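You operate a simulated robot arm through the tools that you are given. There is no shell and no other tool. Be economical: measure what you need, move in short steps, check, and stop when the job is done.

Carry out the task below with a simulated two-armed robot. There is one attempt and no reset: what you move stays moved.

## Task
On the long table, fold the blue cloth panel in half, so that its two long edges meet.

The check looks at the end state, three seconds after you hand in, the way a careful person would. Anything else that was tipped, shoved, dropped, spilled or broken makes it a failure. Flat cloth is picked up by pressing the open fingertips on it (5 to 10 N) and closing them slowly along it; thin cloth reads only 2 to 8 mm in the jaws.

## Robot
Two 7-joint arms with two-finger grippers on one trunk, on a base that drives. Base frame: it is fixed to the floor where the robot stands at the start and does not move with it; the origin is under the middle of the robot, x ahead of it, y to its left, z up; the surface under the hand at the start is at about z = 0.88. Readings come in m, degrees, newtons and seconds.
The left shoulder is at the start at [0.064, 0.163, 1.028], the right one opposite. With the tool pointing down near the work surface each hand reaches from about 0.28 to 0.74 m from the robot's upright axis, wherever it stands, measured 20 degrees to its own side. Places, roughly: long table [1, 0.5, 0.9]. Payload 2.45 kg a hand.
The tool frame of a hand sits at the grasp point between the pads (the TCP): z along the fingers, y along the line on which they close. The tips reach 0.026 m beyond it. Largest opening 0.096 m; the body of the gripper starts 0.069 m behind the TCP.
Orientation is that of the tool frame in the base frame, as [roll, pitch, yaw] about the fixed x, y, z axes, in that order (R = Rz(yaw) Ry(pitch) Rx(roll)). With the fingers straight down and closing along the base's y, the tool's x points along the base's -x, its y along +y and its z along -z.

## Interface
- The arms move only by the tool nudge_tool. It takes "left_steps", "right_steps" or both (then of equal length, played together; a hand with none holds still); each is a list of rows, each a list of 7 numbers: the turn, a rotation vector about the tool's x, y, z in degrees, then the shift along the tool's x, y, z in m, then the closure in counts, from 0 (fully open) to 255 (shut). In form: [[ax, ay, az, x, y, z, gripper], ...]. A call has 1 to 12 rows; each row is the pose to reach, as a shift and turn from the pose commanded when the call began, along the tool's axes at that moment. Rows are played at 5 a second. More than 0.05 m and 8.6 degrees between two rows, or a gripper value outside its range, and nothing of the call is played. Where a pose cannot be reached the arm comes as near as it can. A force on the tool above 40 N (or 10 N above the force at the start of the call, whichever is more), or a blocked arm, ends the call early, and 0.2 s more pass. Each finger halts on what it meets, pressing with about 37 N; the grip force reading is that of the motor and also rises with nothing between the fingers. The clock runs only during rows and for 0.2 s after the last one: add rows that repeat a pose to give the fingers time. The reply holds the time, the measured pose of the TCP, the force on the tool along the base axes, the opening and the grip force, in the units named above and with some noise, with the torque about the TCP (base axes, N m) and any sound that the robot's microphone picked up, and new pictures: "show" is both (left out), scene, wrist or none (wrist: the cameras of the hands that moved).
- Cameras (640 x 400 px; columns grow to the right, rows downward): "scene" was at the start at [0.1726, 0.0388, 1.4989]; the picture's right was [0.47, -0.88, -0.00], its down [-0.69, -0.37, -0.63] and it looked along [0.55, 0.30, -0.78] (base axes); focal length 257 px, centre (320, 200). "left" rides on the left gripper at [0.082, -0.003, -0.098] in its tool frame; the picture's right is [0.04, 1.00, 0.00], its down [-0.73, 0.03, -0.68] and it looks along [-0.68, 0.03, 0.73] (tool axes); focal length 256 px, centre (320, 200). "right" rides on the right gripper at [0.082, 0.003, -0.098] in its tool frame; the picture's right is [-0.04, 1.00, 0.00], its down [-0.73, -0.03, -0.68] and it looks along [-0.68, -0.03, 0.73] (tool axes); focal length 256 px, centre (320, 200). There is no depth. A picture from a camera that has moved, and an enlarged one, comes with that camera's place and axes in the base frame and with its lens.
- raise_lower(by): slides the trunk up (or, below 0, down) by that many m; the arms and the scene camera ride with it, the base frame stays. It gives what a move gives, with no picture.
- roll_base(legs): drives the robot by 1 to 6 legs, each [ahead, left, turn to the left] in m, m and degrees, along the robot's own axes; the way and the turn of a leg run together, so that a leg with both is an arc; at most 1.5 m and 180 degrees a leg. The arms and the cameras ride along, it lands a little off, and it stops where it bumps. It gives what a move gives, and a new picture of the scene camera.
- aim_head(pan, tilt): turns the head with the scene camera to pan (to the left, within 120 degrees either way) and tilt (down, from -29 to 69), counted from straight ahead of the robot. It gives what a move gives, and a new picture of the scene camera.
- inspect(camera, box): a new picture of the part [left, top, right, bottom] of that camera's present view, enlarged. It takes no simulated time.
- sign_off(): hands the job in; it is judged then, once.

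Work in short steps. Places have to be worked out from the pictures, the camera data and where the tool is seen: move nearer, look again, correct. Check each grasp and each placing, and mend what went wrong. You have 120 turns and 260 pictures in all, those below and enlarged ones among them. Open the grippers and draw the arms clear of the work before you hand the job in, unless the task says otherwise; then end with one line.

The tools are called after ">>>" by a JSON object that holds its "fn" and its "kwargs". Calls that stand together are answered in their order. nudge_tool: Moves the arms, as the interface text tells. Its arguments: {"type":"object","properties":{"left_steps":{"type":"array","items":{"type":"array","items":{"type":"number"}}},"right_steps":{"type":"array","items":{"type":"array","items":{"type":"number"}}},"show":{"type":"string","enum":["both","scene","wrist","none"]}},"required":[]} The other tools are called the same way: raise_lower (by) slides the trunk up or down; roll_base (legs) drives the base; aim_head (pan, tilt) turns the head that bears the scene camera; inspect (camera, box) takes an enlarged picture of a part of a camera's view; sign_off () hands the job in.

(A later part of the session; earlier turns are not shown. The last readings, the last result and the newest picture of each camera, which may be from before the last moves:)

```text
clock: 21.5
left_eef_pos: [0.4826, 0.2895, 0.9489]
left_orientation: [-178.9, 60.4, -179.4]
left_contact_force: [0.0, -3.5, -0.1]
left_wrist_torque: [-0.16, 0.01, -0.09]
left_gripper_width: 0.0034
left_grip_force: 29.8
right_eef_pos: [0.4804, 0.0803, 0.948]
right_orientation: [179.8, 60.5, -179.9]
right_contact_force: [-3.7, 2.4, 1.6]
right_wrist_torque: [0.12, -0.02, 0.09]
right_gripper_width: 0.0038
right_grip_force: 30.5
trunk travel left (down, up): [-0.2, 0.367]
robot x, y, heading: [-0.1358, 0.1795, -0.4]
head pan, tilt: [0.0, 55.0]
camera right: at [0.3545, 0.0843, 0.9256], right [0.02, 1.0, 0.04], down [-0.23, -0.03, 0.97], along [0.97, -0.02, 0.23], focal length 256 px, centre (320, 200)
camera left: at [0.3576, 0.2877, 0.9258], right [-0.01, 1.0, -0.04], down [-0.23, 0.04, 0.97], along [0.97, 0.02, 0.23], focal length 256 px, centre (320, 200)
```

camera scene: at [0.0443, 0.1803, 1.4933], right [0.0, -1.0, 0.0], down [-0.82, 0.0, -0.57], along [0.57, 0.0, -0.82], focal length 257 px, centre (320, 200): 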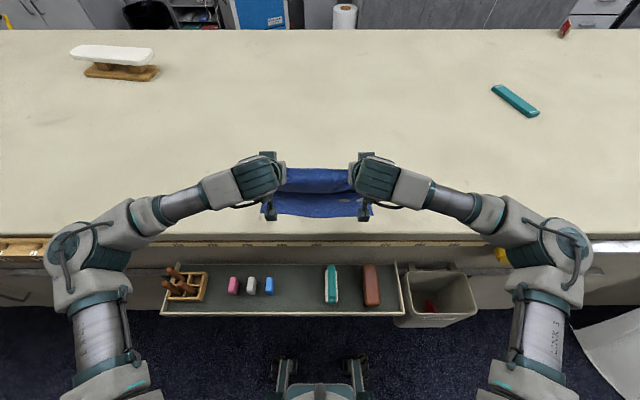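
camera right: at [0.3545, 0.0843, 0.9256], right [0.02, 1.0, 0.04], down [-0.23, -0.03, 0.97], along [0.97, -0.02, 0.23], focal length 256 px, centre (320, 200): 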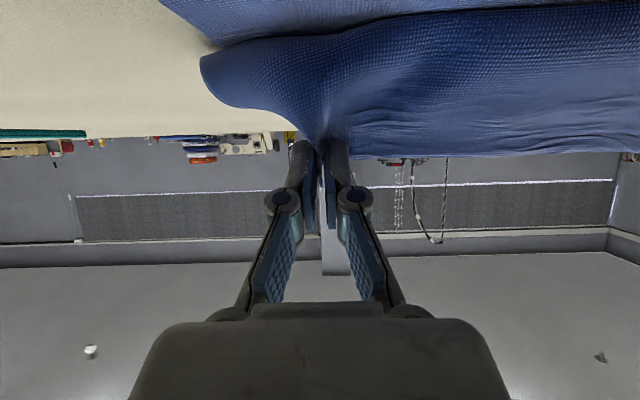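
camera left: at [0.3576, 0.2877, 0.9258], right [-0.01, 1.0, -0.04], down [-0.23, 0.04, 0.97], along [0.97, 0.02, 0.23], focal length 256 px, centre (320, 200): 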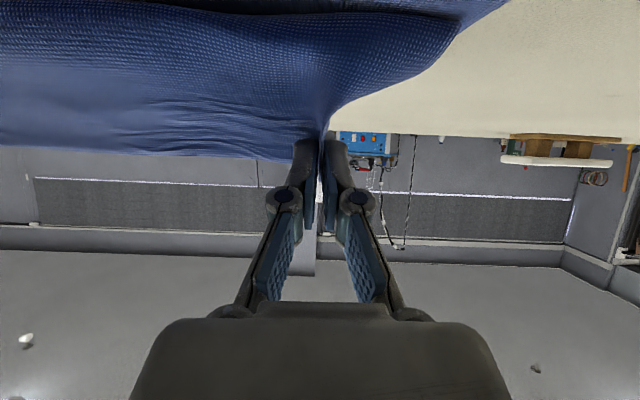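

The bottom layer is flat with its near edge in front, and the sheet rises cleanly from it. I'll roll back about 0.065 m, then tilt to about 80° beyond the table edge.

>>> {"fn": "roll_base", "kwargs": {"legs": [[-0.063, 0, 0]]}}

>>> {"fn": "nudge_tool", "kwargs": {"left_steps": [[0, -5, 0, 0, 0, 0, 255], [0, -10, 0, 0, 0, 0, 255], [0, -15, 0, 0, 0, 0, 255], [0, -20, 0, 0, 0, 0, 255]], "right_steps": [[0, -5, 0, 0, 0, 0, 255], [0, -10, 0, 0, 0, 0, 255], [0, -15, 0, 0, 0, 0, 255], [0, -20, 0, 0, 0, 0, 255]]}}

```text
clock: 22.5
left_eef_pos: [0.4185, 0.2906, 0.9501]
left_orientation: [-178.9, 60.5, -179.4]
left_contact_force: [-2.4, -4.6, -0.4]
left_wrist_torque: [-0.15, 0.03, -0.13]
left_gripper_width: 0.0033
left_grip_force: 37.0
right_eef_pos: [0.418, 0.0809, 0.9493]
right_orientation: [179.8, 60.5, -180.0]
right_contact_force: [-4.5, 3.3, 2.6]
right_wrist_torque: [0.15, 0.01, 0.18]
right_gripper_width: 0.0038
right_grip_force: 31.2
trunk travel left (down, up): [-0.2, 0.367]
robot x, y, heading: [-0.1914, 0.1776, 0.1]
head pan, tilt: [0.0, 55.0]
camera scene: at [-0.0177, 0.1814, 1.4933], right [0.0, -1.0, 0.0], down [-0.82, 0.0, -0.57], along [0.57, 0.0, -0.82], focal length 257 px, centre (320, 200)
```

scene: 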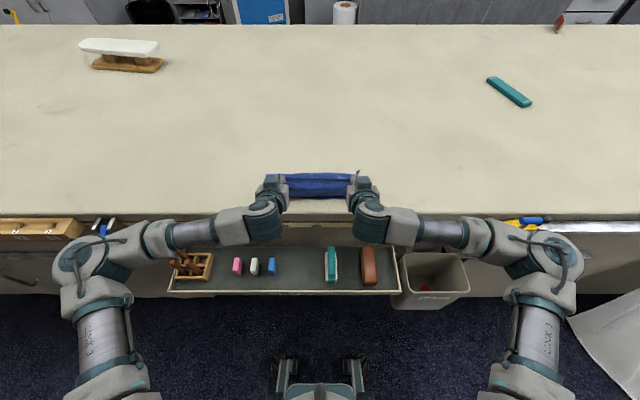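

```text
clock: 23.5
left_eef_pos: [0.4143, 0.2887, 0.954]
left_orientation: [-177.0, 81.0, -177.5]
left_contact_force: [0.4, -1.8, -1.7]
left_wrist_torque: [-0.07, -0.02, -0.06]
left_gripper_width: 0.0013
left_grip_force: 28.4
right_eef_pos: [0.4126, 0.0799, 0.9537]
right_orientation: [178.7, 80.9, 178.9]
right_contact_force: [-0.9, 0.5, -0.3]
right_wrist_torque: [0.05, 0.0, 0.19]
right_gripper_width: 0.0034
right_grip_force: 30.4
trunk travel left (down, up): [-0.2, 0.367]
robot x, y, heading: [-0.1936, 0.1818, -0.1]
head pan, tilt: [0.0, 55.0]
camera scene: at [-0.0206, 0.1795, 1.494], right [0.0, -1.0, 0.0], down [-0.82, 0.0, -0.57], along [0.57, 0.0, -0.82], focal length 257 px, centre (320, 200)
camera right: at [0.3016, 0.0838, 0.8885], right [0.0, 1.0, 0.04], down [-0.55, -0.04, 0.83], along [0.83, -0.03, 0.55], focal length 256 px, centre (320, 200)
camera left: at [0.3044, 0.2856, 0.8893], right [0.0, 1.0, -0.05], down [-0.55, 0.04, 0.83], along [0.83, 0.03, 0.55], focal length 256 px, centre (320, 200)
```

scene: 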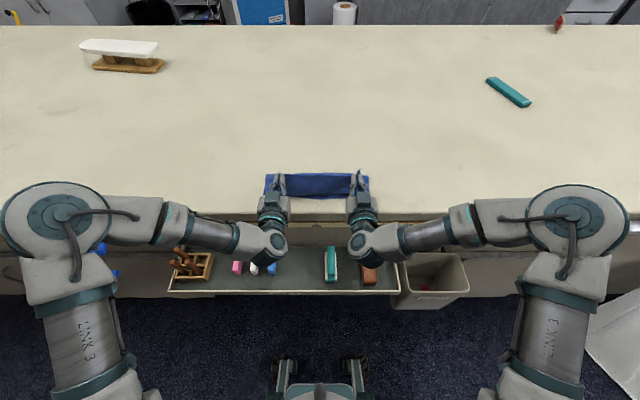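
right: 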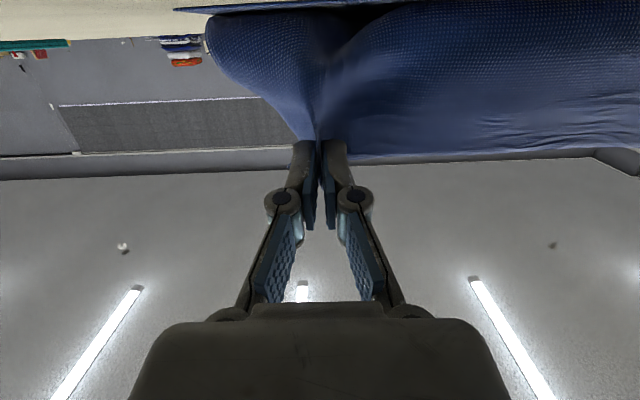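
left: 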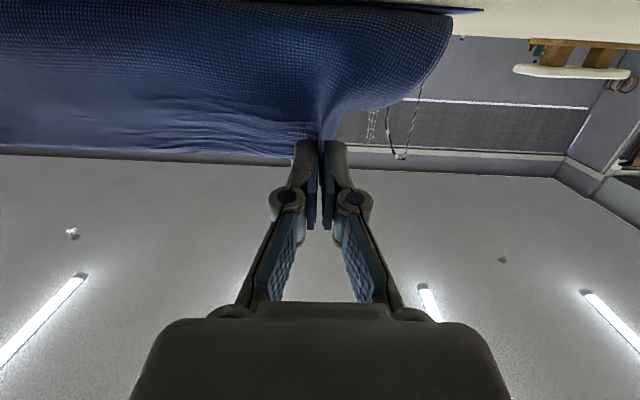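

The shape looks right. I'm zooming in on the scene to check the bulge against the near edge before lowering.

>>> {"fn": "inspect", "kwargs": {"camera": "scene", "box": [240, 150, 400, 250]}}

```text
4.00 times, centred on (320, 200) of scene
camera zoom: at [-0.0206, 0.1795, 1.494], right [0.0, -1.0, 0.0], down [-0.82, 0.0, -0.57], along [0.57, 0.0, -0.82], focal length 1027 px, centre (320, 200)
```

zoom: 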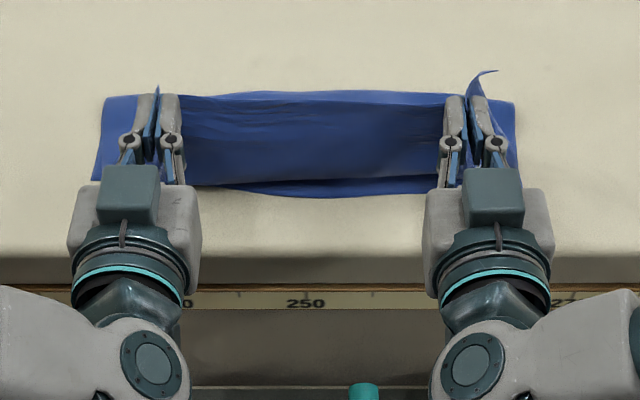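

The near edge is visible at x≈0.415, just in front of the sheet. I'm lowering 4 cm with a slight forward component, so the slack feeds towards the fold.

>>> {"fn": "nudge_tool", "kwargs": {"left_steps": [[0, 0, 0, 0.01, 0, 0.003, 255], [0, 0, 0, 0.02, 0, 0.006, 255], [0, 0, 0, 0.03, 0, 0.009, 255], [0, 0, 0, 0.038, 0, 0.012, 255], [0, 0, 0, 0.038, 0, 0.012, 255]], "right_steps": [[0, 0, 0, 0.01, 0, 0.003, 255], [0, 0, 0, 0.02, 0, 0.006, 255], [0, 0, 0, 0.03, 0, 0.009, 255], [0, 0, 0, 0.038, 0, 0.012, 255], [0, 0, 0, 0.038, 0, 0.012, 255]], "show": "wrist"}}

>>> {"fn": "inspect", "kwargs": {"camera": "scene", "box": [240, 150, 400, 250]}}

```text
clock: 24.7
left_eef_pos: [0.421, 0.2825, 0.9177]
left_orientation: [-177.1, 80.5, -177.3]
left_contact_force: [0.3, -0.9, 0.3]
left_wrist_torque: [0.01, 0.0, -0.02]
left_gripper_width: 0.0049
left_grip_force: 39.0
left hand out of reach, approached as far as the arm can: row 3, 4, 5
right_eef_pos: [0.418, 0.0815, 0.9127]
right_orientation: [179.3, 80.6, 179.3]
right_contact_force: [-4.3, 6.1, -1.7]
right_wrist_torque: [0.06, 0.02, 0.31]
right_gripper_width: 0.0008
right_grip_force: 28.1
trunk travel left (down, up): [-0.2, 0.367]
robot x, y, heading: [-0.1934, 0.1807, -0.1]
head pan, tilt: [0.0, 55.0]
camera right: at [0.3087, 0.0856, 0.8481], right [0.01, 1.0, 0.04], down [-0.55, -0.03, 0.83], along [0.83, -0.03, 0.55], focal length 256 px, centre (320, 200)
camera left: at [0.31, 0.2789, 0.8537], right [-0.01, 1.0, -0.05], down [-0.55, 0.04, 0.84], along [0.84, 0.03, 0.55], focal length 256 px, centre (320, 200)
```

right: 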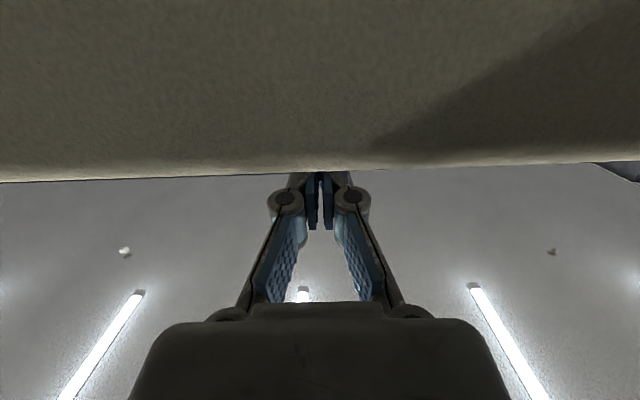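
left: 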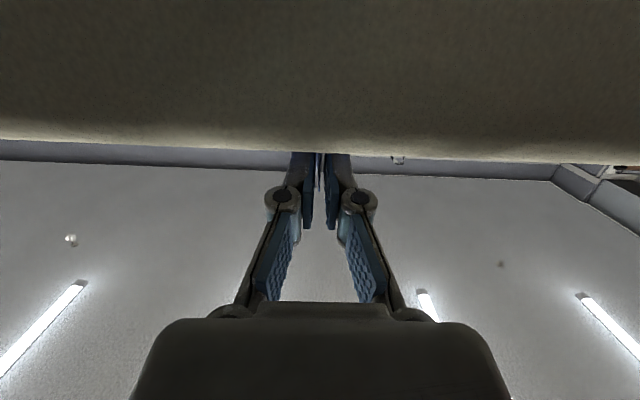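

```text
4.00 times, centred on (320, 200) of scene
camera zoom: at [-0.0176, 0.1805, 1.4934], right [0.0, -1.0, 0.0], down [-0.82, 0.0, -0.57], along [0.57, 0.0, -0.82], focal length 1027 px, centre (320, 200)
```

zoom: 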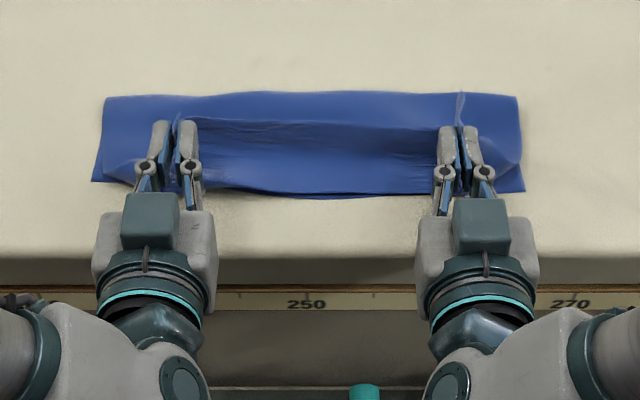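

The fold line sits at x≈0.51 but should be at about 0.54, because slack is stuck in the upright strip. I'll lift, go forward again, get lower over the table, and then pull back at low height.

>>> {"fn": "nudge_tool", "kwargs": {"left_steps": [[0, 0, 0, -0.025, 0, -0.004, 255], [0, 7, 0, -0.05, 0, -0.008, 255], [0, 14, 0, -0.05, 0, -0.008, 255], [0, 21, 0, -0.05, 0, -0.008, 255], [0, 28, 0, -0.05, 0, -0.008, 255], [0, 33, 0, -0.05, 0, -0.008, 255]], "right_steps": [[0, 0, 0, -0.025, 0, -0.004, 255], [0, 7, 0, -0.05, 0, -0.008, 255], [0, 14, 0, -0.05, 0, -0.008, 255], [0, 21, 0, -0.05, 0, -0.008, 255], [0, 28, 0, -0.05, 0, -0.008, 255], [0, 33, 0, -0.05, 0, -0.008, 255]], "show": "none"}}

>>> {"fn": "roll_base", "kwargs": {"legs": [[0.15, 0, 0]]}}

```text
clock: 26.1
left_eef_pos: [0.4212, 0.2818, 0.9676]
left_orientation: [-179.1, 47.5, -179.7]
left_contact_force: [0.4, -3.6, -0.4]
left_wrist_torque: [-0.08, -0.01, -0.14]
left_gripper_width: 0.0023
left_grip_force: 30.9
right_eef_pos: [0.4205, 0.08, 0.9626]
right_orientation: [179.9, 47.6, -179.8]
right_contact_force: [0.8, 6.0, -0.8]
right_wrist_torque: [0.17, -0.02, 0.2]
right_gripper_width: 0.001
right_grip_force: 27.9
trunk travel left (down, up): [-0.2, 0.367]
robot x, y, heading: [-0.1938, 0.1813, -0.1]
head pan, tilt: [0.0, 55.0]
```

```text
clock: 27.5
left_eef_pos: [0.5744, 0.281, 0.9692]
left_orientation: [-179.2, 47.7, -179.9]
left_contact_force: [-1.1, -2.7, 0.9]
left_wrist_torque: [-0.14, 0.02, -0.12]
left_gripper_width: 0.0041
left_grip_force: 31.0
right_eef_pos: [0.5726, 0.0796, 0.9646]
right_orientation: [179.8, 47.8, -180.0]
right_contact_force: [0.0, 3.8, -0.9]
right_wrist_torque: [0.07, 0.0, 0.06]
right_gripper_width: 0.004
right_grip_force: 36.0
trunk travel left (down, up): [-0.2, 0.367]
robot x, y, heading: [-0.0427, 0.1788, -0.3]
head pan, tilt: [0.0, 55.0]
camera scene: at [0.1342, 0.1803, 1.4937], right [0.0, -1.0, 0.0], down [-0.82, 0.0, -0.57], along [0.57, 0.0, -0.82], focal length 257 px, centre (320, 200)
```

scene: 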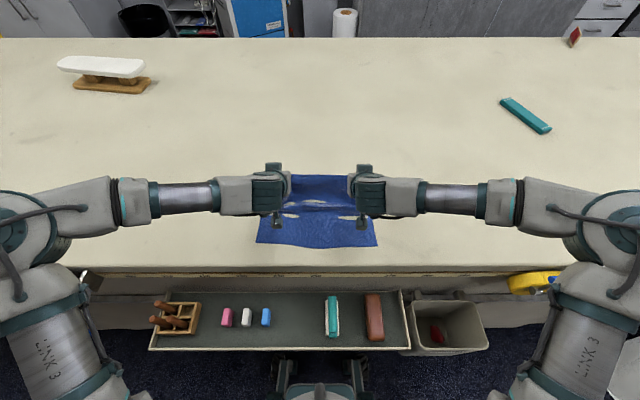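

Near edge is unmoved at x≈0.41. I'm lowering to the table at this forward position and restoring the hand spacing.

>>> {"fn": "nudge_tool", "kwargs": {"left_steps": [[0, 0, 0, 0.013, 0.004, 0.012, 255], [0, 0, 0, 0.026, 0.008, 0.024, 255], [0, 0, 0, 0.04, 0.008, 0.036, 255], [0, 0, 0, 0.04, 0.008, 0.036, 255]], "right_steps": [[0, 0, 0, 0.013, 0, 0.012, 255], [0, 0, 0, 0.025, 0, 0.023, 255], [0, 0, 0, 0.037, 0, 0.034, 255], [0, 0, 0, 0.037, 0, 0.034, 255]]}}

```text
clock: 28.5
left_eef_pos: [0.5702, 0.289, 0.9179]
left_orientation: [-179.1, 48.0, -179.9]
left_contact_force: [-0.3, -10.2, 4.2]
left_wrist_torque: [-0.35, -0.09, -0.22]
left_gripper_width: 0.0031
left_grip_force: 29.3
right_eef_pos: [0.5689, 0.0787, 0.9163]
right_orientation: [179.9, 48.0, -180.0]
right_contact_force: [4.5, -12.9, -0.7]
right_wrist_torque: [-0.34, -0.03, -0.27]
right_gripper_width: 0.0009
right_grip_force: 29.0
trunk travel left (down, up): [-0.2, 0.367]
robot x, y, heading: [-0.0393, 0.1786, -0.2]
head pan, tilt: [0.0, 55.0]
camera scene: at [0.1346, 0.1805, 1.4936], right [0.0, -1.0, 0.0], down [-0.82, 0.0, -0.57], along [0.57, 0.0, -0.82], focal length 257 px, centre (320, 200)
camera right: at [0.4409, 0.0826, 0.921], right [0.02, 1.0, 0.03], down [-0.01, -0.03, 1.0], along [1.0, -0.03, 0.01], focal length 256 px, centre (320, 200)
camera left: at [0.4439, 0.2866, 0.9231], right [-0.02, 1.0, -0.04], down [-0.01, 0.04, 1.0], along [1.0, 0.02, 0.01], focal length 256 px, centre (320, 200)
```

scene: 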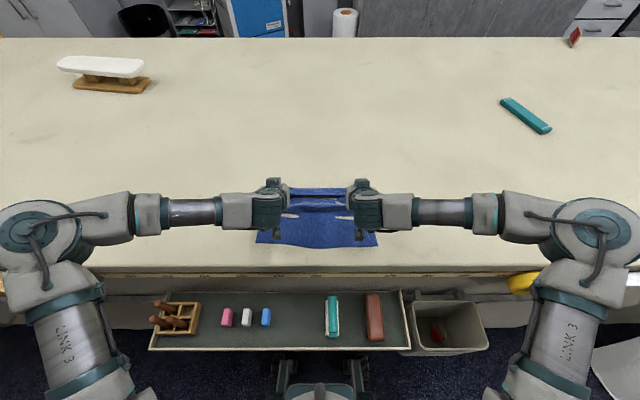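
right: 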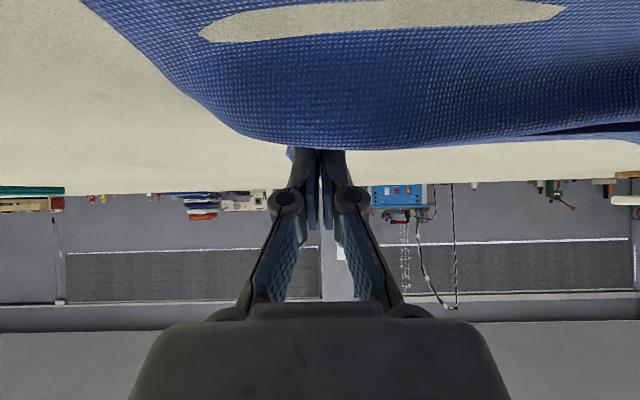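
left: 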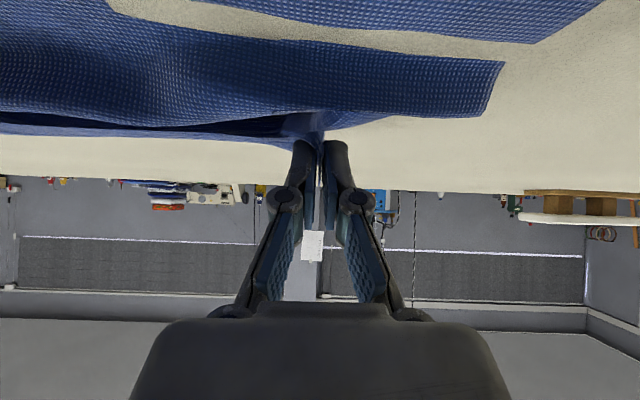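

The slack humped up in front of the hands, so that path is no good. A better plan is to lower straight down near x≈0.46 from above, which keeps the fold at about 0.54, and let the short springy edge strip unroll forward on release. First I'll raise and roll back.

>>> {"fn": "nudge_tool", "kwargs": {"left_steps": [[0, 0, 0, -0.025, 0, -0.022, 255], [0, 0, 0, -0.052, 0, -0.047, 255], [0, 0, 0, -0.059, 0, -0.054, 255]], "right_steps": [[0, 0, 0, -0.025, 0, -0.022, 255], [0, 0, 0, -0.052, 0, -0.047, 255], [0, 0, 0, -0.059, 0, -0.054, 255]], "show": "none"}}

>>> {"fn": "roll_base", "kwargs": {"legs": [[-0.11, 0, 0]]}}

>>> {"fn": "inspect", "kwargs": {"camera": "left", "box": [0, 0, 640, 400]}}

```text
clock: 29.3
left_eef_pos: [0.5715, 0.2893, 0.9958]
left_orientation: [-179.1, 47.9, -179.9]
left_contact_force: [0.0, -6.4, -1.1]
left_wrist_torque: [-0.14, 0.03, -0.03]
left_gripper_width: 0.0033
left_grip_force: 35.5
right_eef_pos: [0.5696, 0.0781, 0.9953]
right_orientation: [179.8, 47.9, 180.0]
right_contact_force: [0.6, 5.3, -0.5]
right_wrist_torque: [0.08, 0.04, 0.02]
right_gripper_width: 0.004
right_grip_force: 32.5
trunk travel left (down, up): [-0.2, 0.367]
robot x, y, heading: [-0.0418, 0.1782, -0.2]
head pan, tilt: [0.0, 55.0]
```

```text
clock: 30.5
left_eef_pos: [0.4596, 0.2901, 0.9956]
left_orientation: [-179.2, 48.0, -179.8]
left_contact_force: [0.3, -4.5, -0.6]
left_wrist_torque: [-0.15, 0.03, -0.03]
left_gripper_width: 0.0037
left_grip_force: 31.7
right_eef_pos: [0.4583, 0.079, 0.9944]
right_orientation: [179.9, 47.9, -180.0]
right_contact_force: [-3.4, -0.3, 3.9]
right_wrist_torque: [0.42, -0.07, 0.28]
right_gripper_width: 0.0007
right_grip_force: 29.6
trunk travel left (down, up): [-0.2, 0.367]
robot x, y, heading: [-0.1525, 0.1804, -0.0]
head pan, tilt: [0.0, 55.0]
camera scene: at [0.0245, 0.1806, 1.4932], right [0.0, -1.0, 0.0], down [-0.82, 0.0, -0.57], along [0.57, 0.0, -0.82], focal length 257 px, centre (320, 200)
```

scene: 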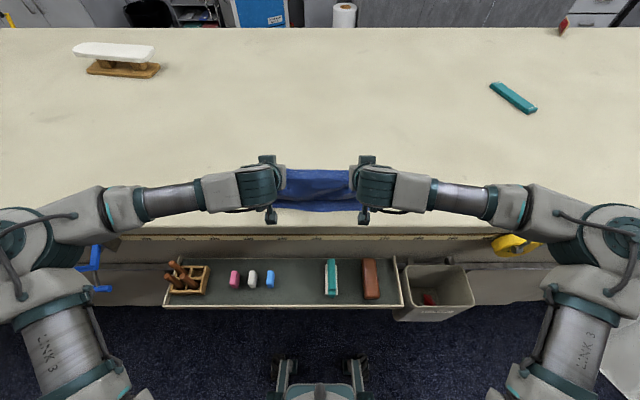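

```text
1.00 times, centred on (320, 200) of left (not enlarged: the box is as wide or as high as the picture)
camera zoom: at [0.3318, 0.2882, 1.0016], right [-0.02, 1.0, -0.04], down [-0.01, 0.04, 1.0], along [1.0, 0.02, 0.01], focal length 256 px, centre (320, 200)
```

zoom: 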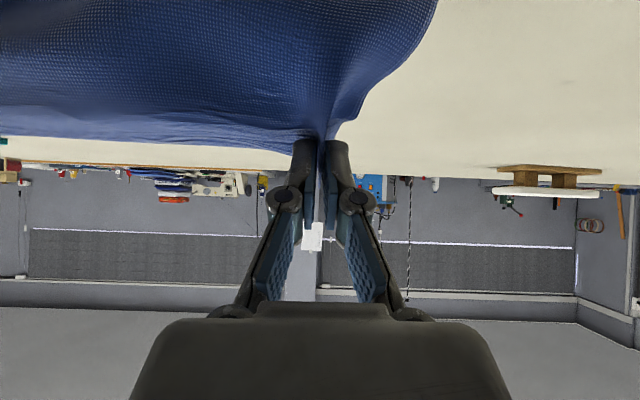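

I'm tilting the hands to 80° up high first, with x about 0.44, so the sheet hangs straight down before lowering.

>>> {"fn": "nudge_tool", "kwargs": {"left_steps": [[0, -6.5, 0, 0.003, 0, -0.003, 255], [0, -13, 0, 0.006, 0, -0.006, 255], [0, -19.5, 0, 0.009, 0, -0.009, 255], [0, -26, 0, 0.012, 0, -0.0134, 255], [0, -32, 0, 0.012, 0, -0.0134, 255], [0, -32, 0, 0.012, 0, -0.0134, 255]], "right_steps": [[0, -6.5, 0, 0.003, 0, -0.003, 255], [0, -13, 0, 0.006, 0, -0.006, 255], [0, -19.5, 0, 0.009, 0, -0.009, 255], [0, -26, 0, 0.012, 0, -0.0134, 255], [0, -32, 0, 0.012, 0, -0.0134, 255], [0, -32, 0, 0.012, 0, -0.0134, 255]], "show": "wrist"}}

```text
clock: 31.9
left_eef_pos: [0.4372, 0.2911, 1.0]
left_orientation: [-176.6, 80.3, -177.1]
left_contact_force: [-1.3, -3.8, 0.8]
left_wrist_torque: [-0.08, -0.02, -0.12]
left_gripper_width: 0.0007
left_grip_force: 29.2
right_eef_pos: [0.4356, 0.0809, 0.998]
right_orientation: [179.2, 80.3, 179.3]
right_contact_force: [0.7, 4.2, -0.2]
right_wrist_torque: [0.1, -0.03, 0.13]
right_gripper_width: 0.0039
right_grip_force: 31.3
trunk travel left (down, up): [-0.2, 0.367]
robot x, y, heading: [-0.1567, 0.1816, 0.0]
head pan, tilt: [0.0, 55.0]
camera right: at [0.3249, 0.0837, 0.9341], right [0.0, 1.0, 0.04], down [-0.55, -0.03, 0.84], along [0.84, -0.03, 0.55], focal length 256 px, centre (320, 200)
camera left: at [0.3262, 0.2873, 0.9355], right [0.0, 1.0, -0.05], down [-0.55, 0.04, 0.84], along [0.84, 0.03, 0.54], focal length 256 px, centre (320, 200)
```

right: 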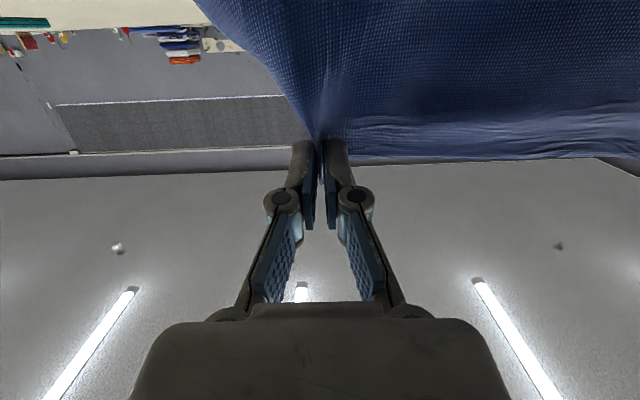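
left: 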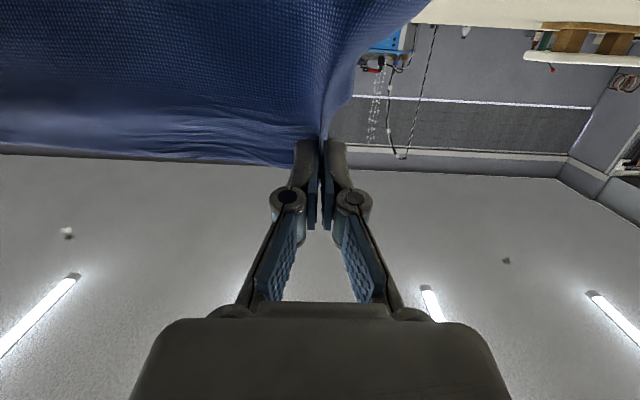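

The sheet now hangs straight and I'm lowering vertically, watching forces near the table edge.

>>> {"fn": "nudge_tool", "kwargs": {"left_steps": [[0, 0, 0, 0.016, 0, 0.0017, 255], [0, 0, 0, 0.033, 0, 0.0034, 255], [0, 0, 0, 0.05, 0, 0.005, 255], [0, 0, 0, 0.05, 0, 0.005, 255]], "right_steps": [[0, 0, 0, 0.016, 0, 0.0017, 255], [0, 0, 0, 0.033, 0, 0.0034, 255], [0, 0, 0, 0.05, 0, 0.005, 255], [0, 0, 0, 0.05, 0, 0.005, 255]], "show": "wrist"}}

>>> {"fn": "inspect", "kwargs": {"camera": "scene", "box": [240, 140, 400, 240]}}

```text
clock: 32.9
left_eef_pos: [0.4349, 0.2902, 0.9491]
left_orientation: [-176.6, 80.2, -177.2]
left_contact_force: [0.2, -9.5, -0.2]
left_wrist_torque: [-0.19, -0.02, -0.39]
left_gripper_width: 0.0028
left_grip_force: 33.9
right_eef_pos: [0.4315, 0.0792, 0.9465]
right_orientation: [179.2, 80.2, 179.2]
right_contact_force: [0.4, 7.1, -4.0]
right_wrist_torque: [0.11, -0.03, 0.31]
right_gripper_width: 0.002
right_grip_force: 28.4
trunk travel left (down, up): [-0.2, 0.367]
robot x, y, heading: [-0.1512, 0.1779, 0.2]
head pan, tilt: [0.0, 55.0]
camera right: at [0.3214, 0.0828, 0.8837], right [0.0, 1.0, 0.04], down [-0.54, -0.03, 0.84], along [0.84, -0.03, 0.54], focal length 256 px, centre (320, 200)
camera left: at [0.3233, 0.2875, 0.885], right [0.0, 1.0, -0.05], down [-0.54, 0.04, 0.84], along [0.84, 0.03, 0.54], focal length 256 px, centre (320, 200)
```

right: 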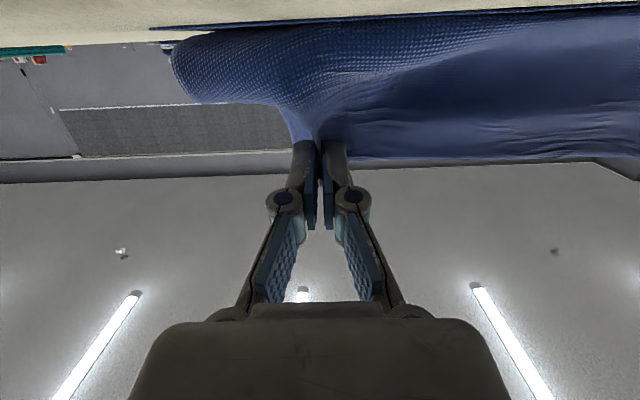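
left: 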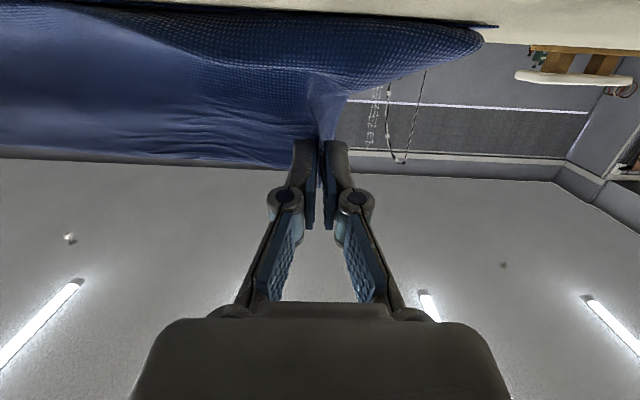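

```text
4.00 times, centred on (320, 190) of scene
camera zoom: at [0.0241, 0.1808, 1.4933], right [0.0, -1.0, 0.0], down [-0.82, 0.0, -0.57], along [0.57, 0.0, -0.82], focal length 1027 px, centre (320, 240)
```

zoom: 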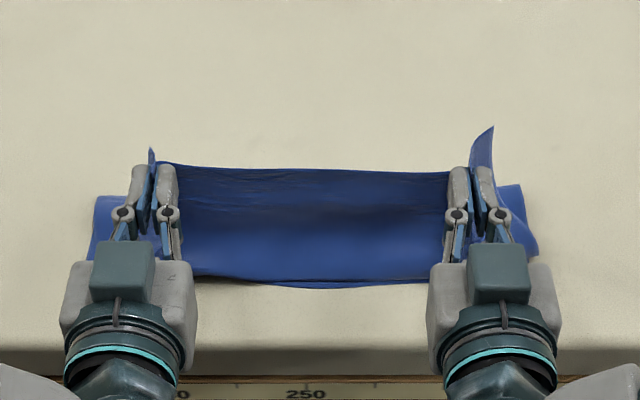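

The fold is only at about x 0.49 because it formed while high. I'll raise, shift forward about 4.5 cm so it forms at about 0.54, and lower there at about 55° tilt.

>>> {"fn": "nudge_tool", "kwargs": {"left_steps": [[0, 0, 0, -0.025, 0, -0.004, 255], [0, 6, 0, -0.05, 0, -0.008, 255], [0, 12, 0, -0.05, 0, -0.008, 255], [0, 18, 0, -0.05, 0, -0.008, 255], [0, 25, 0, -0.05, 0, -0.008, 255]], "right_steps": [[0, 0, 0, -0.025, 0, -0.004, 255], [0, 6, 0, -0.05, 0, -0.008, 255], [0, 12, 0, -0.05, 0, -0.008, 255], [0, 18, 0, -0.05, 0, -0.008, 255], [0, 25, 0, -0.05, 0, -0.008, 255]], "show": "none"}}

>>> {"fn": "roll_base", "kwargs": {"legs": [[0.07, 0, 0], [-0.02, 0, 0]]}}

>>> {"fn": "nudge_tool", "kwargs": {"left_steps": [[0, 0, 0, 0.012, 0, 0.0085, 255], [0, 0, 0, 0.025, 0, 0.017, 255], [0, 0, 0, 0.037, 0, 0.026, 255], [0, 0, 0, 0.049, 0, 0.0345, 255], [0, 0, 0, 0.061, 0, 0.043, 255], [0, 0, 0, 0.061, 0, 0.043, 255]], "right_steps": [[0, 0, 0, 0.012, 0, 0.0085, 255], [0, 0, 0, 0.025, 0, 0.017, 255], [0, 0, 0, 0.037, 0, 0.026, 255], [0, 0, 0, 0.049, 0, 0.0345, 255], [0, 0, 0, 0.061, 0, 0.043, 255], [0, 0, 0, 0.061, 0, 0.043, 255]], "show": "wrist"}}

>>> {"fn": "inspect", "kwargs": {"camera": "scene", "box": [240, 140, 400, 240]}}

```text
clock: 34.1
left_eef_pos: [0.4337, 0.2921, 0.9997]
left_orientation: [-178.9, 55.1, -179.6]
left_contact_force: [-1.9, -6.5, 0.4]
left_wrist_torque: [-0.2, -0.02, -0.12]
left_gripper_width: 0.0005
left_grip_force: 28.1
right_eef_pos: [0.4319, 0.0806, 0.9971]
right_orientation: [179.7, 55.2, 180.0]
right_contact_force: [-3.8, 3.3, 2.2]
right_wrist_torque: [0.27, 0.0, 0.28]
right_gripper_width: 0.0042
right_grip_force: 32.4
trunk travel left (down, up): [-0.2, 0.367]
robot x, y, heading: [-0.156, 0.1808, -0.1]
head pan, tilt: [0.0, 55.0]
```

```text
clock: 35.5
left_eef_pos: [0.4846, 0.2905, 0.9997]
left_orientation: [-179.1, 55.3, -179.6]
left_contact_force: [1.4, -8.2, -0.4]
left_wrist_torque: [-0.16, 0.07, -0.11]
left_gripper_width: 0.0024
left_grip_force: 28.7
right_eef_pos: [0.4843, 0.0793, 0.9973]
right_orientation: [179.9, 55.2, 179.9]
right_contact_force: [-0.6, 5.3, 0.4]
right_wrist_torque: [0.24, 0.01, 0.21]
right_gripper_width: 0.0009
right_grip_force: 29.8
trunk travel left (down, up): [-0.2, 0.367]
robot x, y, heading: [-0.1034, 0.1824, 0.0]
head pan, tilt: [0.0, 55.0]
camera scene: at [0.0753, 0.1802, 1.4931], right [0.0, -1.0, 0.0], down [-0.82, 0.0, -0.57], along [0.57, 0.0, -0.82], focal length 257 px, centre (320, 200)
```

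scene: 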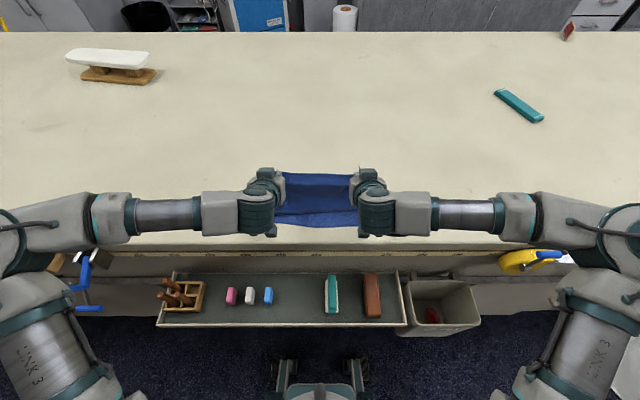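

```text
clock: 36.9
left_eef_pos: [0.4801, 0.2895, 0.9277]
left_orientation: [-179.0, 55.6, -179.7]
left_contact_force: [-0.1, 0.2, -1.1]
left_wrist_torque: [-0.01, -0.01, -0.01]
left_gripper_width: 0.0049
left_grip_force: 35.6
right_eef_pos: [0.48, 0.0815, 0.9252]
right_orientation: [179.8, 55.5, 179.9]
right_contact_force: [-0.1, 3.7, 0.7]
right_wrist_torque: [0.01, 0.01, 0.01]
right_gripper_width: 0.0015
right_grip_force: 28.2
trunk travel left (down, up): [-0.2, 0.367]
robot x, y, heading: [-0.1012, 0.1816, -0.2]
head pan, tilt: [0.0, 55.0]
camera right: at [0.3526, 0.0845, 0.9138], right [0.02, 1.0, 0.03], down [-0.14, -0.03, 0.99], along [0.99, -0.03, 0.14], focal length 256 px, centre (320, 200)
camera left: at [0.3529, 0.2867, 0.9167], right [-0.01, 1.0, -0.04], down [-0.14, 0.04, 0.99], along [0.99, 0.02, 0.14], focal length 256 px, centre (320, 200)
```

right: 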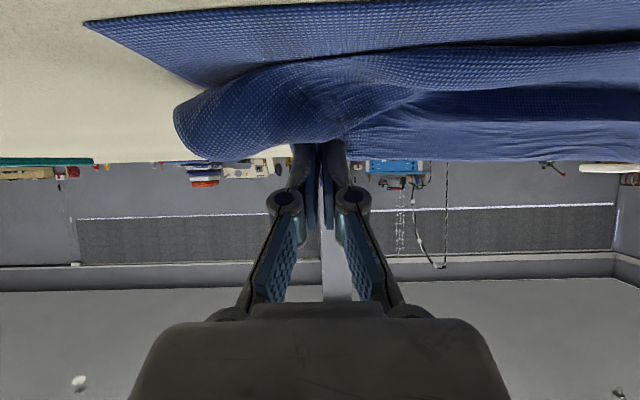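
left: 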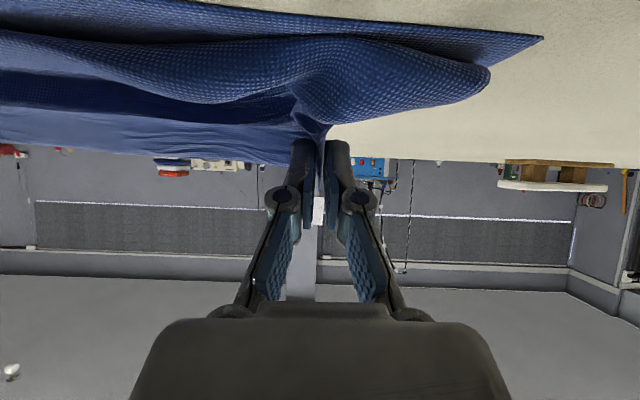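

```text
4.00 times, centred on (320, 190) of scene
camera zoom: at [0.0742, 0.1806, 1.4935], right [0.0, -1.0, 0.0], down [-0.82, 0.0, -0.57], along [0.57, 0.0, -0.82], focal length 1027 px, centre (320, 240)
```

zoom: 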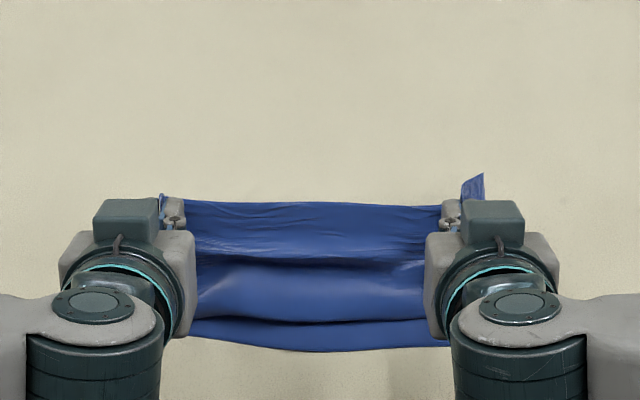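

This drape keeps the fold near x 0.50, so the top edge will overshoot towards the robot. I'll use that: lay the edge so it overhangs the table edge a little, release it, regrasp the single overhanging layer from the front with horizontal fingers, and lay it exactly. Repeating the path that worked: raise a little, roll back, tilt, lower.

>>> {"fn": "nudge_tool", "kwargs": {"left_steps": [[0, 0, 0, -0.01, 0, -0.007, 255], [0, 0, 0, -0.02, 0, -0.014, 255]], "right_steps": [[0, 0, 0, -0.01, 0, -0.007, 255], [0, 0, 0, -0.02, 0, -0.014, 255]], "show": "none"}}

>>> {"fn": "roll_base", "kwargs": {"legs": [[-0.085, 0, 0]]}}

>>> {"fn": "nudge_tool", "kwargs": {"left_steps": [[0, -5, 0, 0, 0, 0, 255], [0, -10, 0, 0, 0, 0, 255], [0, -15, 0, 0, 0, 0, 255], [0, -20, 0, 0, 0, 0, 255], [0, -25, 0, 0, 0, 0, 255], [0, -25, 0, 0.008, 0, 0.006, 255], [0, -25, 0, 0.016, 0, 0.012, 255], [0, -25, 0, 0.025, 0, 0.018, 255], [0, -25, 0, 0.025, 0, 0.018, 255]], "right_steps": [[0, -5, 0, 0, 0, 0, 255], [0, -10, 0, 0, 0, 0, 255], [0, -15, 0, 0, 0, 0, 255], [0, -20, 0, 0, 0, 0, 255], [0, -25, 0, 0, 0, 0, 255], [0, -25, 0, 0.008, 0, 0.006, 255], [0, -25, 0, 0.016, 0, 0.012, 255], [0, -25, 0, 0.025, 0, 0.018, 255], [0, -25, 0, 0.025, 0, 0.018, 255]], "show": "none"}}

>>> {"fn": "inspect", "kwargs": {"camera": "scene", "box": [240, 150, 400, 250]}}

```text
clock: 37.5
left_eef_pos: [0.4797, 0.29, 0.9539]
left_orientation: [-179.0, 55.5, -179.6]
left_contact_force: [3.0, -4.3, -1.8]
left_wrist_torque: [-0.13, 0.0, -0.03]
left_gripper_width: 0.0011
left_grip_force: 28.9
right_eef_pos: [0.4795, 0.0805, 0.9506]
right_orientation: [179.9, 55.5, -180.0]
right_contact_force: [0.9, 4.4, -0.9]
right_wrist_torque: [0.11, 0.01, 0.15]
right_gripper_width: 0.0046
right_grip_force: 38.7
trunk travel left (down, up): [-0.2, 0.367]
robot x, y, heading: [-0.1019, 0.1817, -0.3]
head pan, tilt: [0.0, 55.0]
```

```text
clock: 38.6
left_eef_pos: [0.3935, 0.2912, 0.9536]
left_orientation: [-179.1, 55.4, -179.7]
left_contact_force: [-3.4, -4.2, 1.7]
left_wrist_torque: [-0.14, 0.0, -0.13]
left_gripper_width: 0.0038
left_grip_force: 31.5
right_eef_pos: [0.394, 0.0818, 0.9507]
right_orientation: [179.9, 55.5, -179.8]
right_contact_force: [-1.6, 6.9, 0.8]
right_wrist_torque: [0.05, 0.0, 0.06]
right_gripper_width: 0.0015
right_grip_force: 32.4
trunk travel left (down, up): [-0.2, 0.367]
robot x, y, heading: [-0.1908, 0.1825, -0.2]
head pan, tilt: [0.0, 55.0]
camera scene: at [-0.0116, 0.1812, 1.4934], right [0.0, -1.0, 0.0], down [-0.82, 0.0, -0.57], along [0.57, 0.0, -0.82], focal length 257 px, centre (320, 200)
```

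scene: 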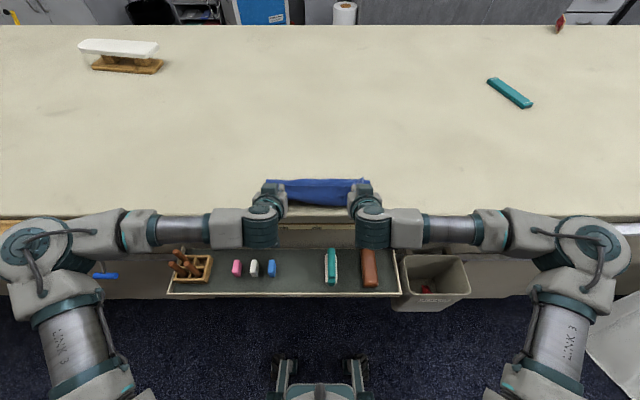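

```text
clock: 40.6
left_eef_pos: [0.3916, 0.2916, 0.9248]
left_orientation: [-176.8, 80.6, -176.9]
left_contact_force: [0.2, -4.1, -0.9]
left_wrist_torque: [-0.15, -0.05, -0.44]
left_gripper_width: 0.0023
left_grip_force: 29.5
right_eef_pos: [0.3928, 0.082, 0.9221]
right_orientation: [179.1, 80.8, 179.4]
right_contact_force: [-1.4, 5.2, -0.6]
right_wrist_torque: [0.03, -0.01, 0.07]
right_gripper_width: 0.0013
right_grip_force: 31.3
trunk travel left (down, up): [-0.2, 0.367]
robot x, y, heading: [-0.1874, 0.179, -0.0]
head pan, tilt: [0.0, 55.0]
```

```text
4.00 times, centred on (320, 200) of scene
camera zoom: at [-0.0107, 0.1811, 1.4933], right [0.0, -1.0, 0.0], down [-0.82, 0.0, -0.57], along [0.57, 0.0, -0.82], focal length 1027 px, centre (320, 200)
```

zoom: 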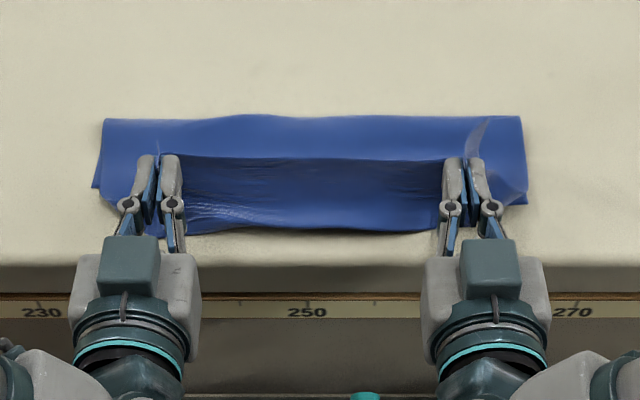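

It's clear now: fold at x≈0.48, sheet front at 0.38, edge standing at 0.42. I'll open the jaws part way and see how the strip falls.

>>> {"fn": "nudge_tool", "kwargs": {"left_steps": [[0, 0, 0, 0, 0, 0, 225], [0, 0, 0, 0, 0, 0, 190], [0, 0, 0, 0, 0, 0, 170], [0, 0, 0, 0, 0, 0, 170], [0, 0, 0, 0, 0, 0, 170]], "right_steps": [[0, 0, 0, 0, 0, 0, 225], [0, 0, 0, 0, 0, 0, 190], [0, 0, 0, 0, 0, 0, 170], [0, 0, 0, 0, 0, 0, 170], [0, 0, 0, 0, 0, 0, 170]], "show": "none"}}

>>> {"fn": "inspect", "kwargs": {"camera": "scene", "box": [240, 150, 400, 250]}}

```text
clock: 41.8
left_eef_pos: [0.391, 0.2906, 0.9252]
left_orientation: [-177.0, 80.6, -177.2]
left_contact_force: [-0.2, 1.2, 0.2]
left_wrist_torque: [0.02, 0.0, 0.02]
left_gripper_width: 0.0321
left_grip_force: 0.0
right_eef_pos: [0.3918, 0.081, 0.9203]
right_orientation: [179.2, 80.6, 179.6]
right_contact_force: [-1.1, 0.0, -0.4]
right_wrist_torque: [0.03, -0.01, -0.01]
right_gripper_width: 0.0321
right_grip_force: 0.0
trunk travel left (down, up): [-0.2, 0.367]
robot x, y, heading: [-0.1878, 0.1819, 0.4]
head pan, tilt: [0.0, 55.0]
```

```text
4.00 times, centred on (320, 200) of scene
camera zoom: at [-0.0105, 0.1808, 1.4933], right [0.0, -1.0, 0.0], down [-0.82, 0.0, -0.57], along [0.57, 0.0, -0.82], focal length 1027 px, centre (320, 200)
```

zoom: 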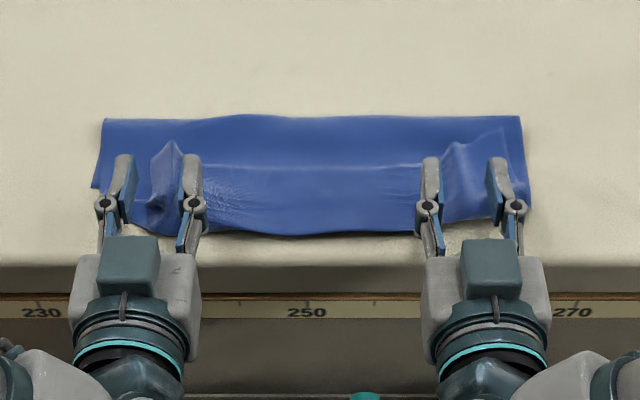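

The strip stays folded back on top, with its edge facing away from the robot. I'll withdraw both hands and take a clear look.

>>> {"fn": "nudge_tool", "kwargs": {"left_steps": [[0, 0, 0, 0, 0, -0.03, 150], [0, 0, 0, -0.01, 0, -0.06, 150], [0, 0, 0, -0.04, 0, -0.09, 150], [0, 7, 0, -0.08, 0, -0.09, 150], [0, 14, 0, -0.12, 0.02, -0.09, 150], [0, 21, 0, -0.14, 0.05, -0.09, 150], [0, 28, 0, -0.14, 0.09, -0.09, 150]], "right_steps": [[0, 0, 0, 0, 0, -0.03, 150], [0, 0, 0, -0.01, 0, -0.06, 150], [0, 0, 0, -0.04, 0, -0.09, 150], [0, 7, 0, -0.08, 0, -0.09, 150], [0, 14, 0, -0.12, -0.02, -0.09, 150], [0, 21, 0, -0.14, -0.05, -0.09, 150], [0, 28, 0, -0.14, -0.09, -0.09, 150]], "show": "scene"}}

>>> {"fn": "inspect", "kwargs": {"camera": "scene", "box": [240, 150, 400, 250]}}

```text
clock: 43.4
left_eef_pos: [0.3272, 0.3823, 1.0743]
left_orientation: [-179.0, 52.7, -179.6]
left_contact_force: [0.3, 0.1, 0.4]
left_wrist_torque: [0.02, -0.01, -0.06]
left_gripper_width: 0.0395
left_grip_force: 0.0
right_eef_pos: [0.3265, -0.0103, 1.0739]
right_orientation: [179.8, 52.6, -180.0]
right_contact_force: [0.0, 0.2, 0.2]
right_wrist_torque: [0.0, 0.02, 0.04]
right_gripper_width: 0.0395
right_grip_force: 0.1
trunk travel left (down, up): [-0.2, 0.367]
robot x, y, heading: [-0.1864, 0.1805, -0.1]
head pan, tilt: [0.0, 55.0]
camera scene: at [-0.0108, 0.1809, 1.4932], right [0.0, -1.0, 0.0], down [-0.82, 0.0, -0.57], along [0.57, 0.0, -0.82], focal length 257 px, centre (320, 200)
```

scene: 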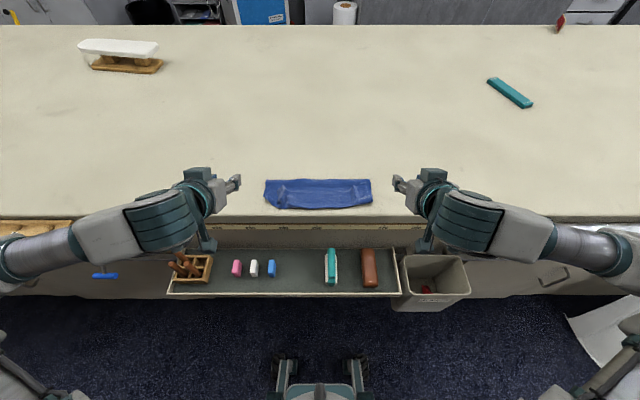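

```text
4.00 times, centred on (320, 200) of scene
camera zoom: at [-0.0108, 0.1809, 1.4932], right [0.0, -1.0, 0.0], down [-0.82, 0.0, -0.57], along [0.57, 0.0, -0.82], focal length 1027 px, centre (320, 200)
```

zoom: 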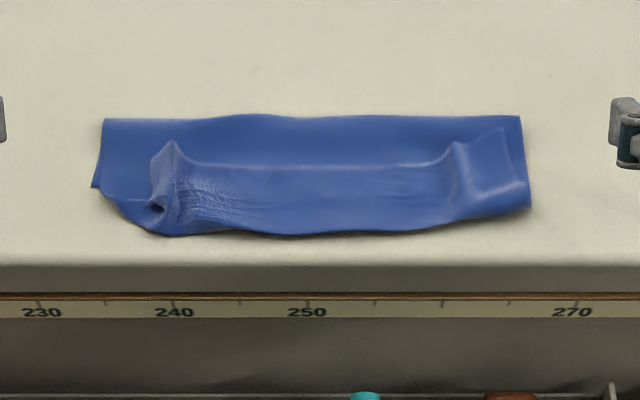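

The flap's edge now lies at about x 0.44, facing away, with its hinge at the front. I'll drive up slightly and push that edge towards the robot from behind with four vertical fingertips (two per hand) skimming the top layer, to flip it forward.

>>> {"fn": "roll_base", "kwargs": {"legs": [[0.08, 0, 0]]}}

>>> {"fn": "nudge_tool", "kwargs": {"left_steps": [[0, 7, 0, 0.0, -0.01, 0.01, 70], [0, 14, 0, 0.005, -0.025, 0.025, 70], [0, 21, 0, 0.01, -0.045, 0.04, 70], [0, 28, 0, 0.017, -0.065, 0.055, 70], [0, 35, 0, 0.024, -0.085, 0.07, 70], [0, 42, 0, 0.03, -0.105, 0.085, 70], [0, 48, 0, 0.036, -0.12, 0.1, 70], [0, 53, 0, 0.0413, -0.137, 0.1107, 70], [0, 53, 0, 0.0413, -0.137, 0.1107, 70]], "right_steps": [[0, 7, 0, 0.0, 0.01, 0.01, 70], [0, 14, 0, 0.005, 0.02, 0.025, 70], [0, 21, 0, 0.01, 0.035, 0.04, 70], [0, 28, 0, 0.017, 0.055, 0.055, 70], [0, 35, 0, 0.024, 0.075, 0.07, 70], [0, 42, 0, 0.03, 0.095, 0.085, 70], [0, 48, 0, 0.036, 0.11, 0.1, 70], [0, 53, 0, 0.0413, 0.125, 0.1107, 70], [0, 53, 0, 0.0413, 0.125, 0.1107, 70]], "show": "wrist"}}

```text
clock: 44.4
left_eef_pos: [0.4094, 0.3829, 1.0741]
left_orientation: [-179.2, 52.6, -179.7]
left_contact_force: [0.6, -0.2, -0.7]
left_wrist_torque: [-0.01, -0.01, 0.0]
left_gripper_width: 0.0397
left_grip_force: 0.0
right_eef_pos: [0.4081, -0.0102, 1.0735]
right_orientation: [179.9, 52.6, -179.9]
right_contact_force: [0.1, -0.5, -0.1]
right_wrist_torque: [0.01, 0.01, 0.0]
right_gripper_width: 0.0397
right_grip_force: 0.0
trunk travel left (down, up): [-0.2, 0.367]
robot x, y, heading: [-0.1067, 0.1777, -0.1]
head pan, tilt: [0.0, 55.0]
camera scene: at [0.0704, 0.1807, 1.4935], right [0.0, -1.0, 0.0], down [-0.82, 0.0, -0.57], along [0.57, 0.0, -0.82], focal length 257 px, centre (320, 200)
```

scene: 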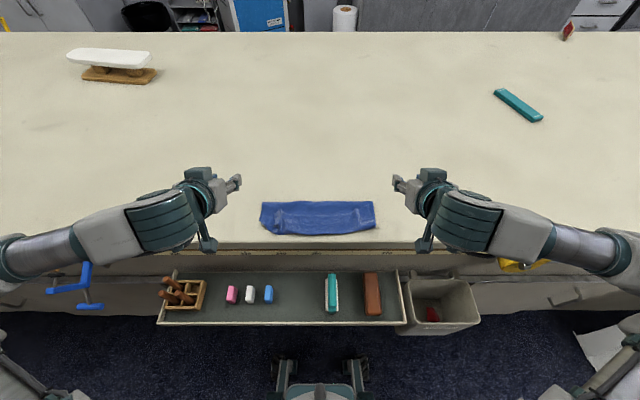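

```text
clock: 46.4
left_eef_pos: [0.4676, 0.2427, 0.9794]
left_orientation: [-179.5, -0.1, 179.6]
left_contact_force: [-0.3, -0.1, -0.3]
left_wrist_torque: [-0.02, 0.0, 0.01]
left_gripper_width: 0.0696
left_grip_force: 0.1
right_eef_pos: [0.4671, 0.1163, 0.9769]
right_orientation: [179.7, -0.1, -179.7]
right_contact_force: [-0.2, -0.1, 0.2]
right_wrist_torque: [0.01, 0.0, -0.01]
right_gripper_width: 0.0699
right_grip_force: 0.0
trunk travel left (down, up): [-0.2, 0.367]
robot x, y, heading: [-0.1065, 0.1813, -0.2]
head pan, tilt: [0.0, 55.0]
camera right: at [0.3854, 0.1198, 1.0742], right [0.04, 1.0, 0.0], down [0.74, -0.03, 0.68], along [0.68, -0.02, -0.74], focal length 256 px, centre (320, 200)
camera left: at [0.3861, 0.2415, 1.0774], right [-0.03, 1.0, -0.01], down [0.74, 0.03, 0.68], along [0.68, 0.01, -0.74], focal length 256 px, centre (320, 200)
```

right: 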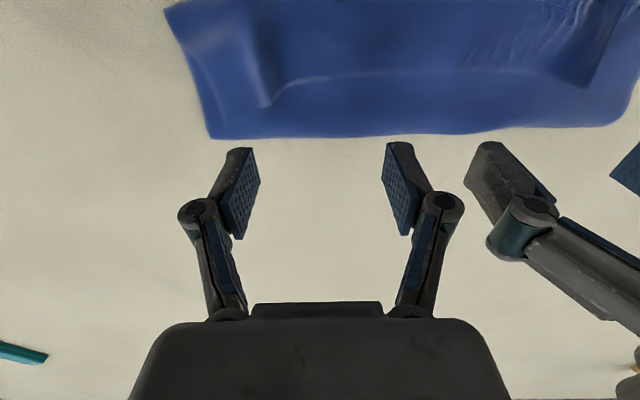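
left: 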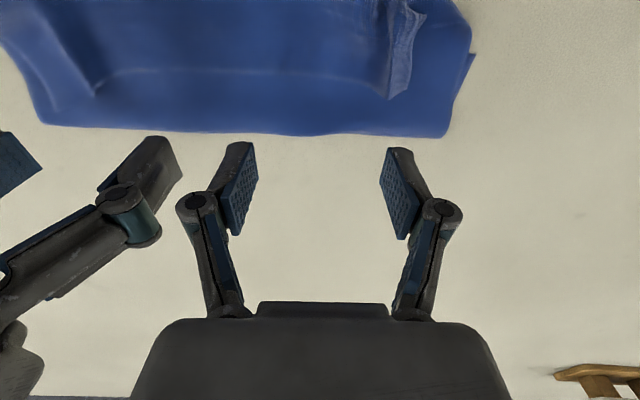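

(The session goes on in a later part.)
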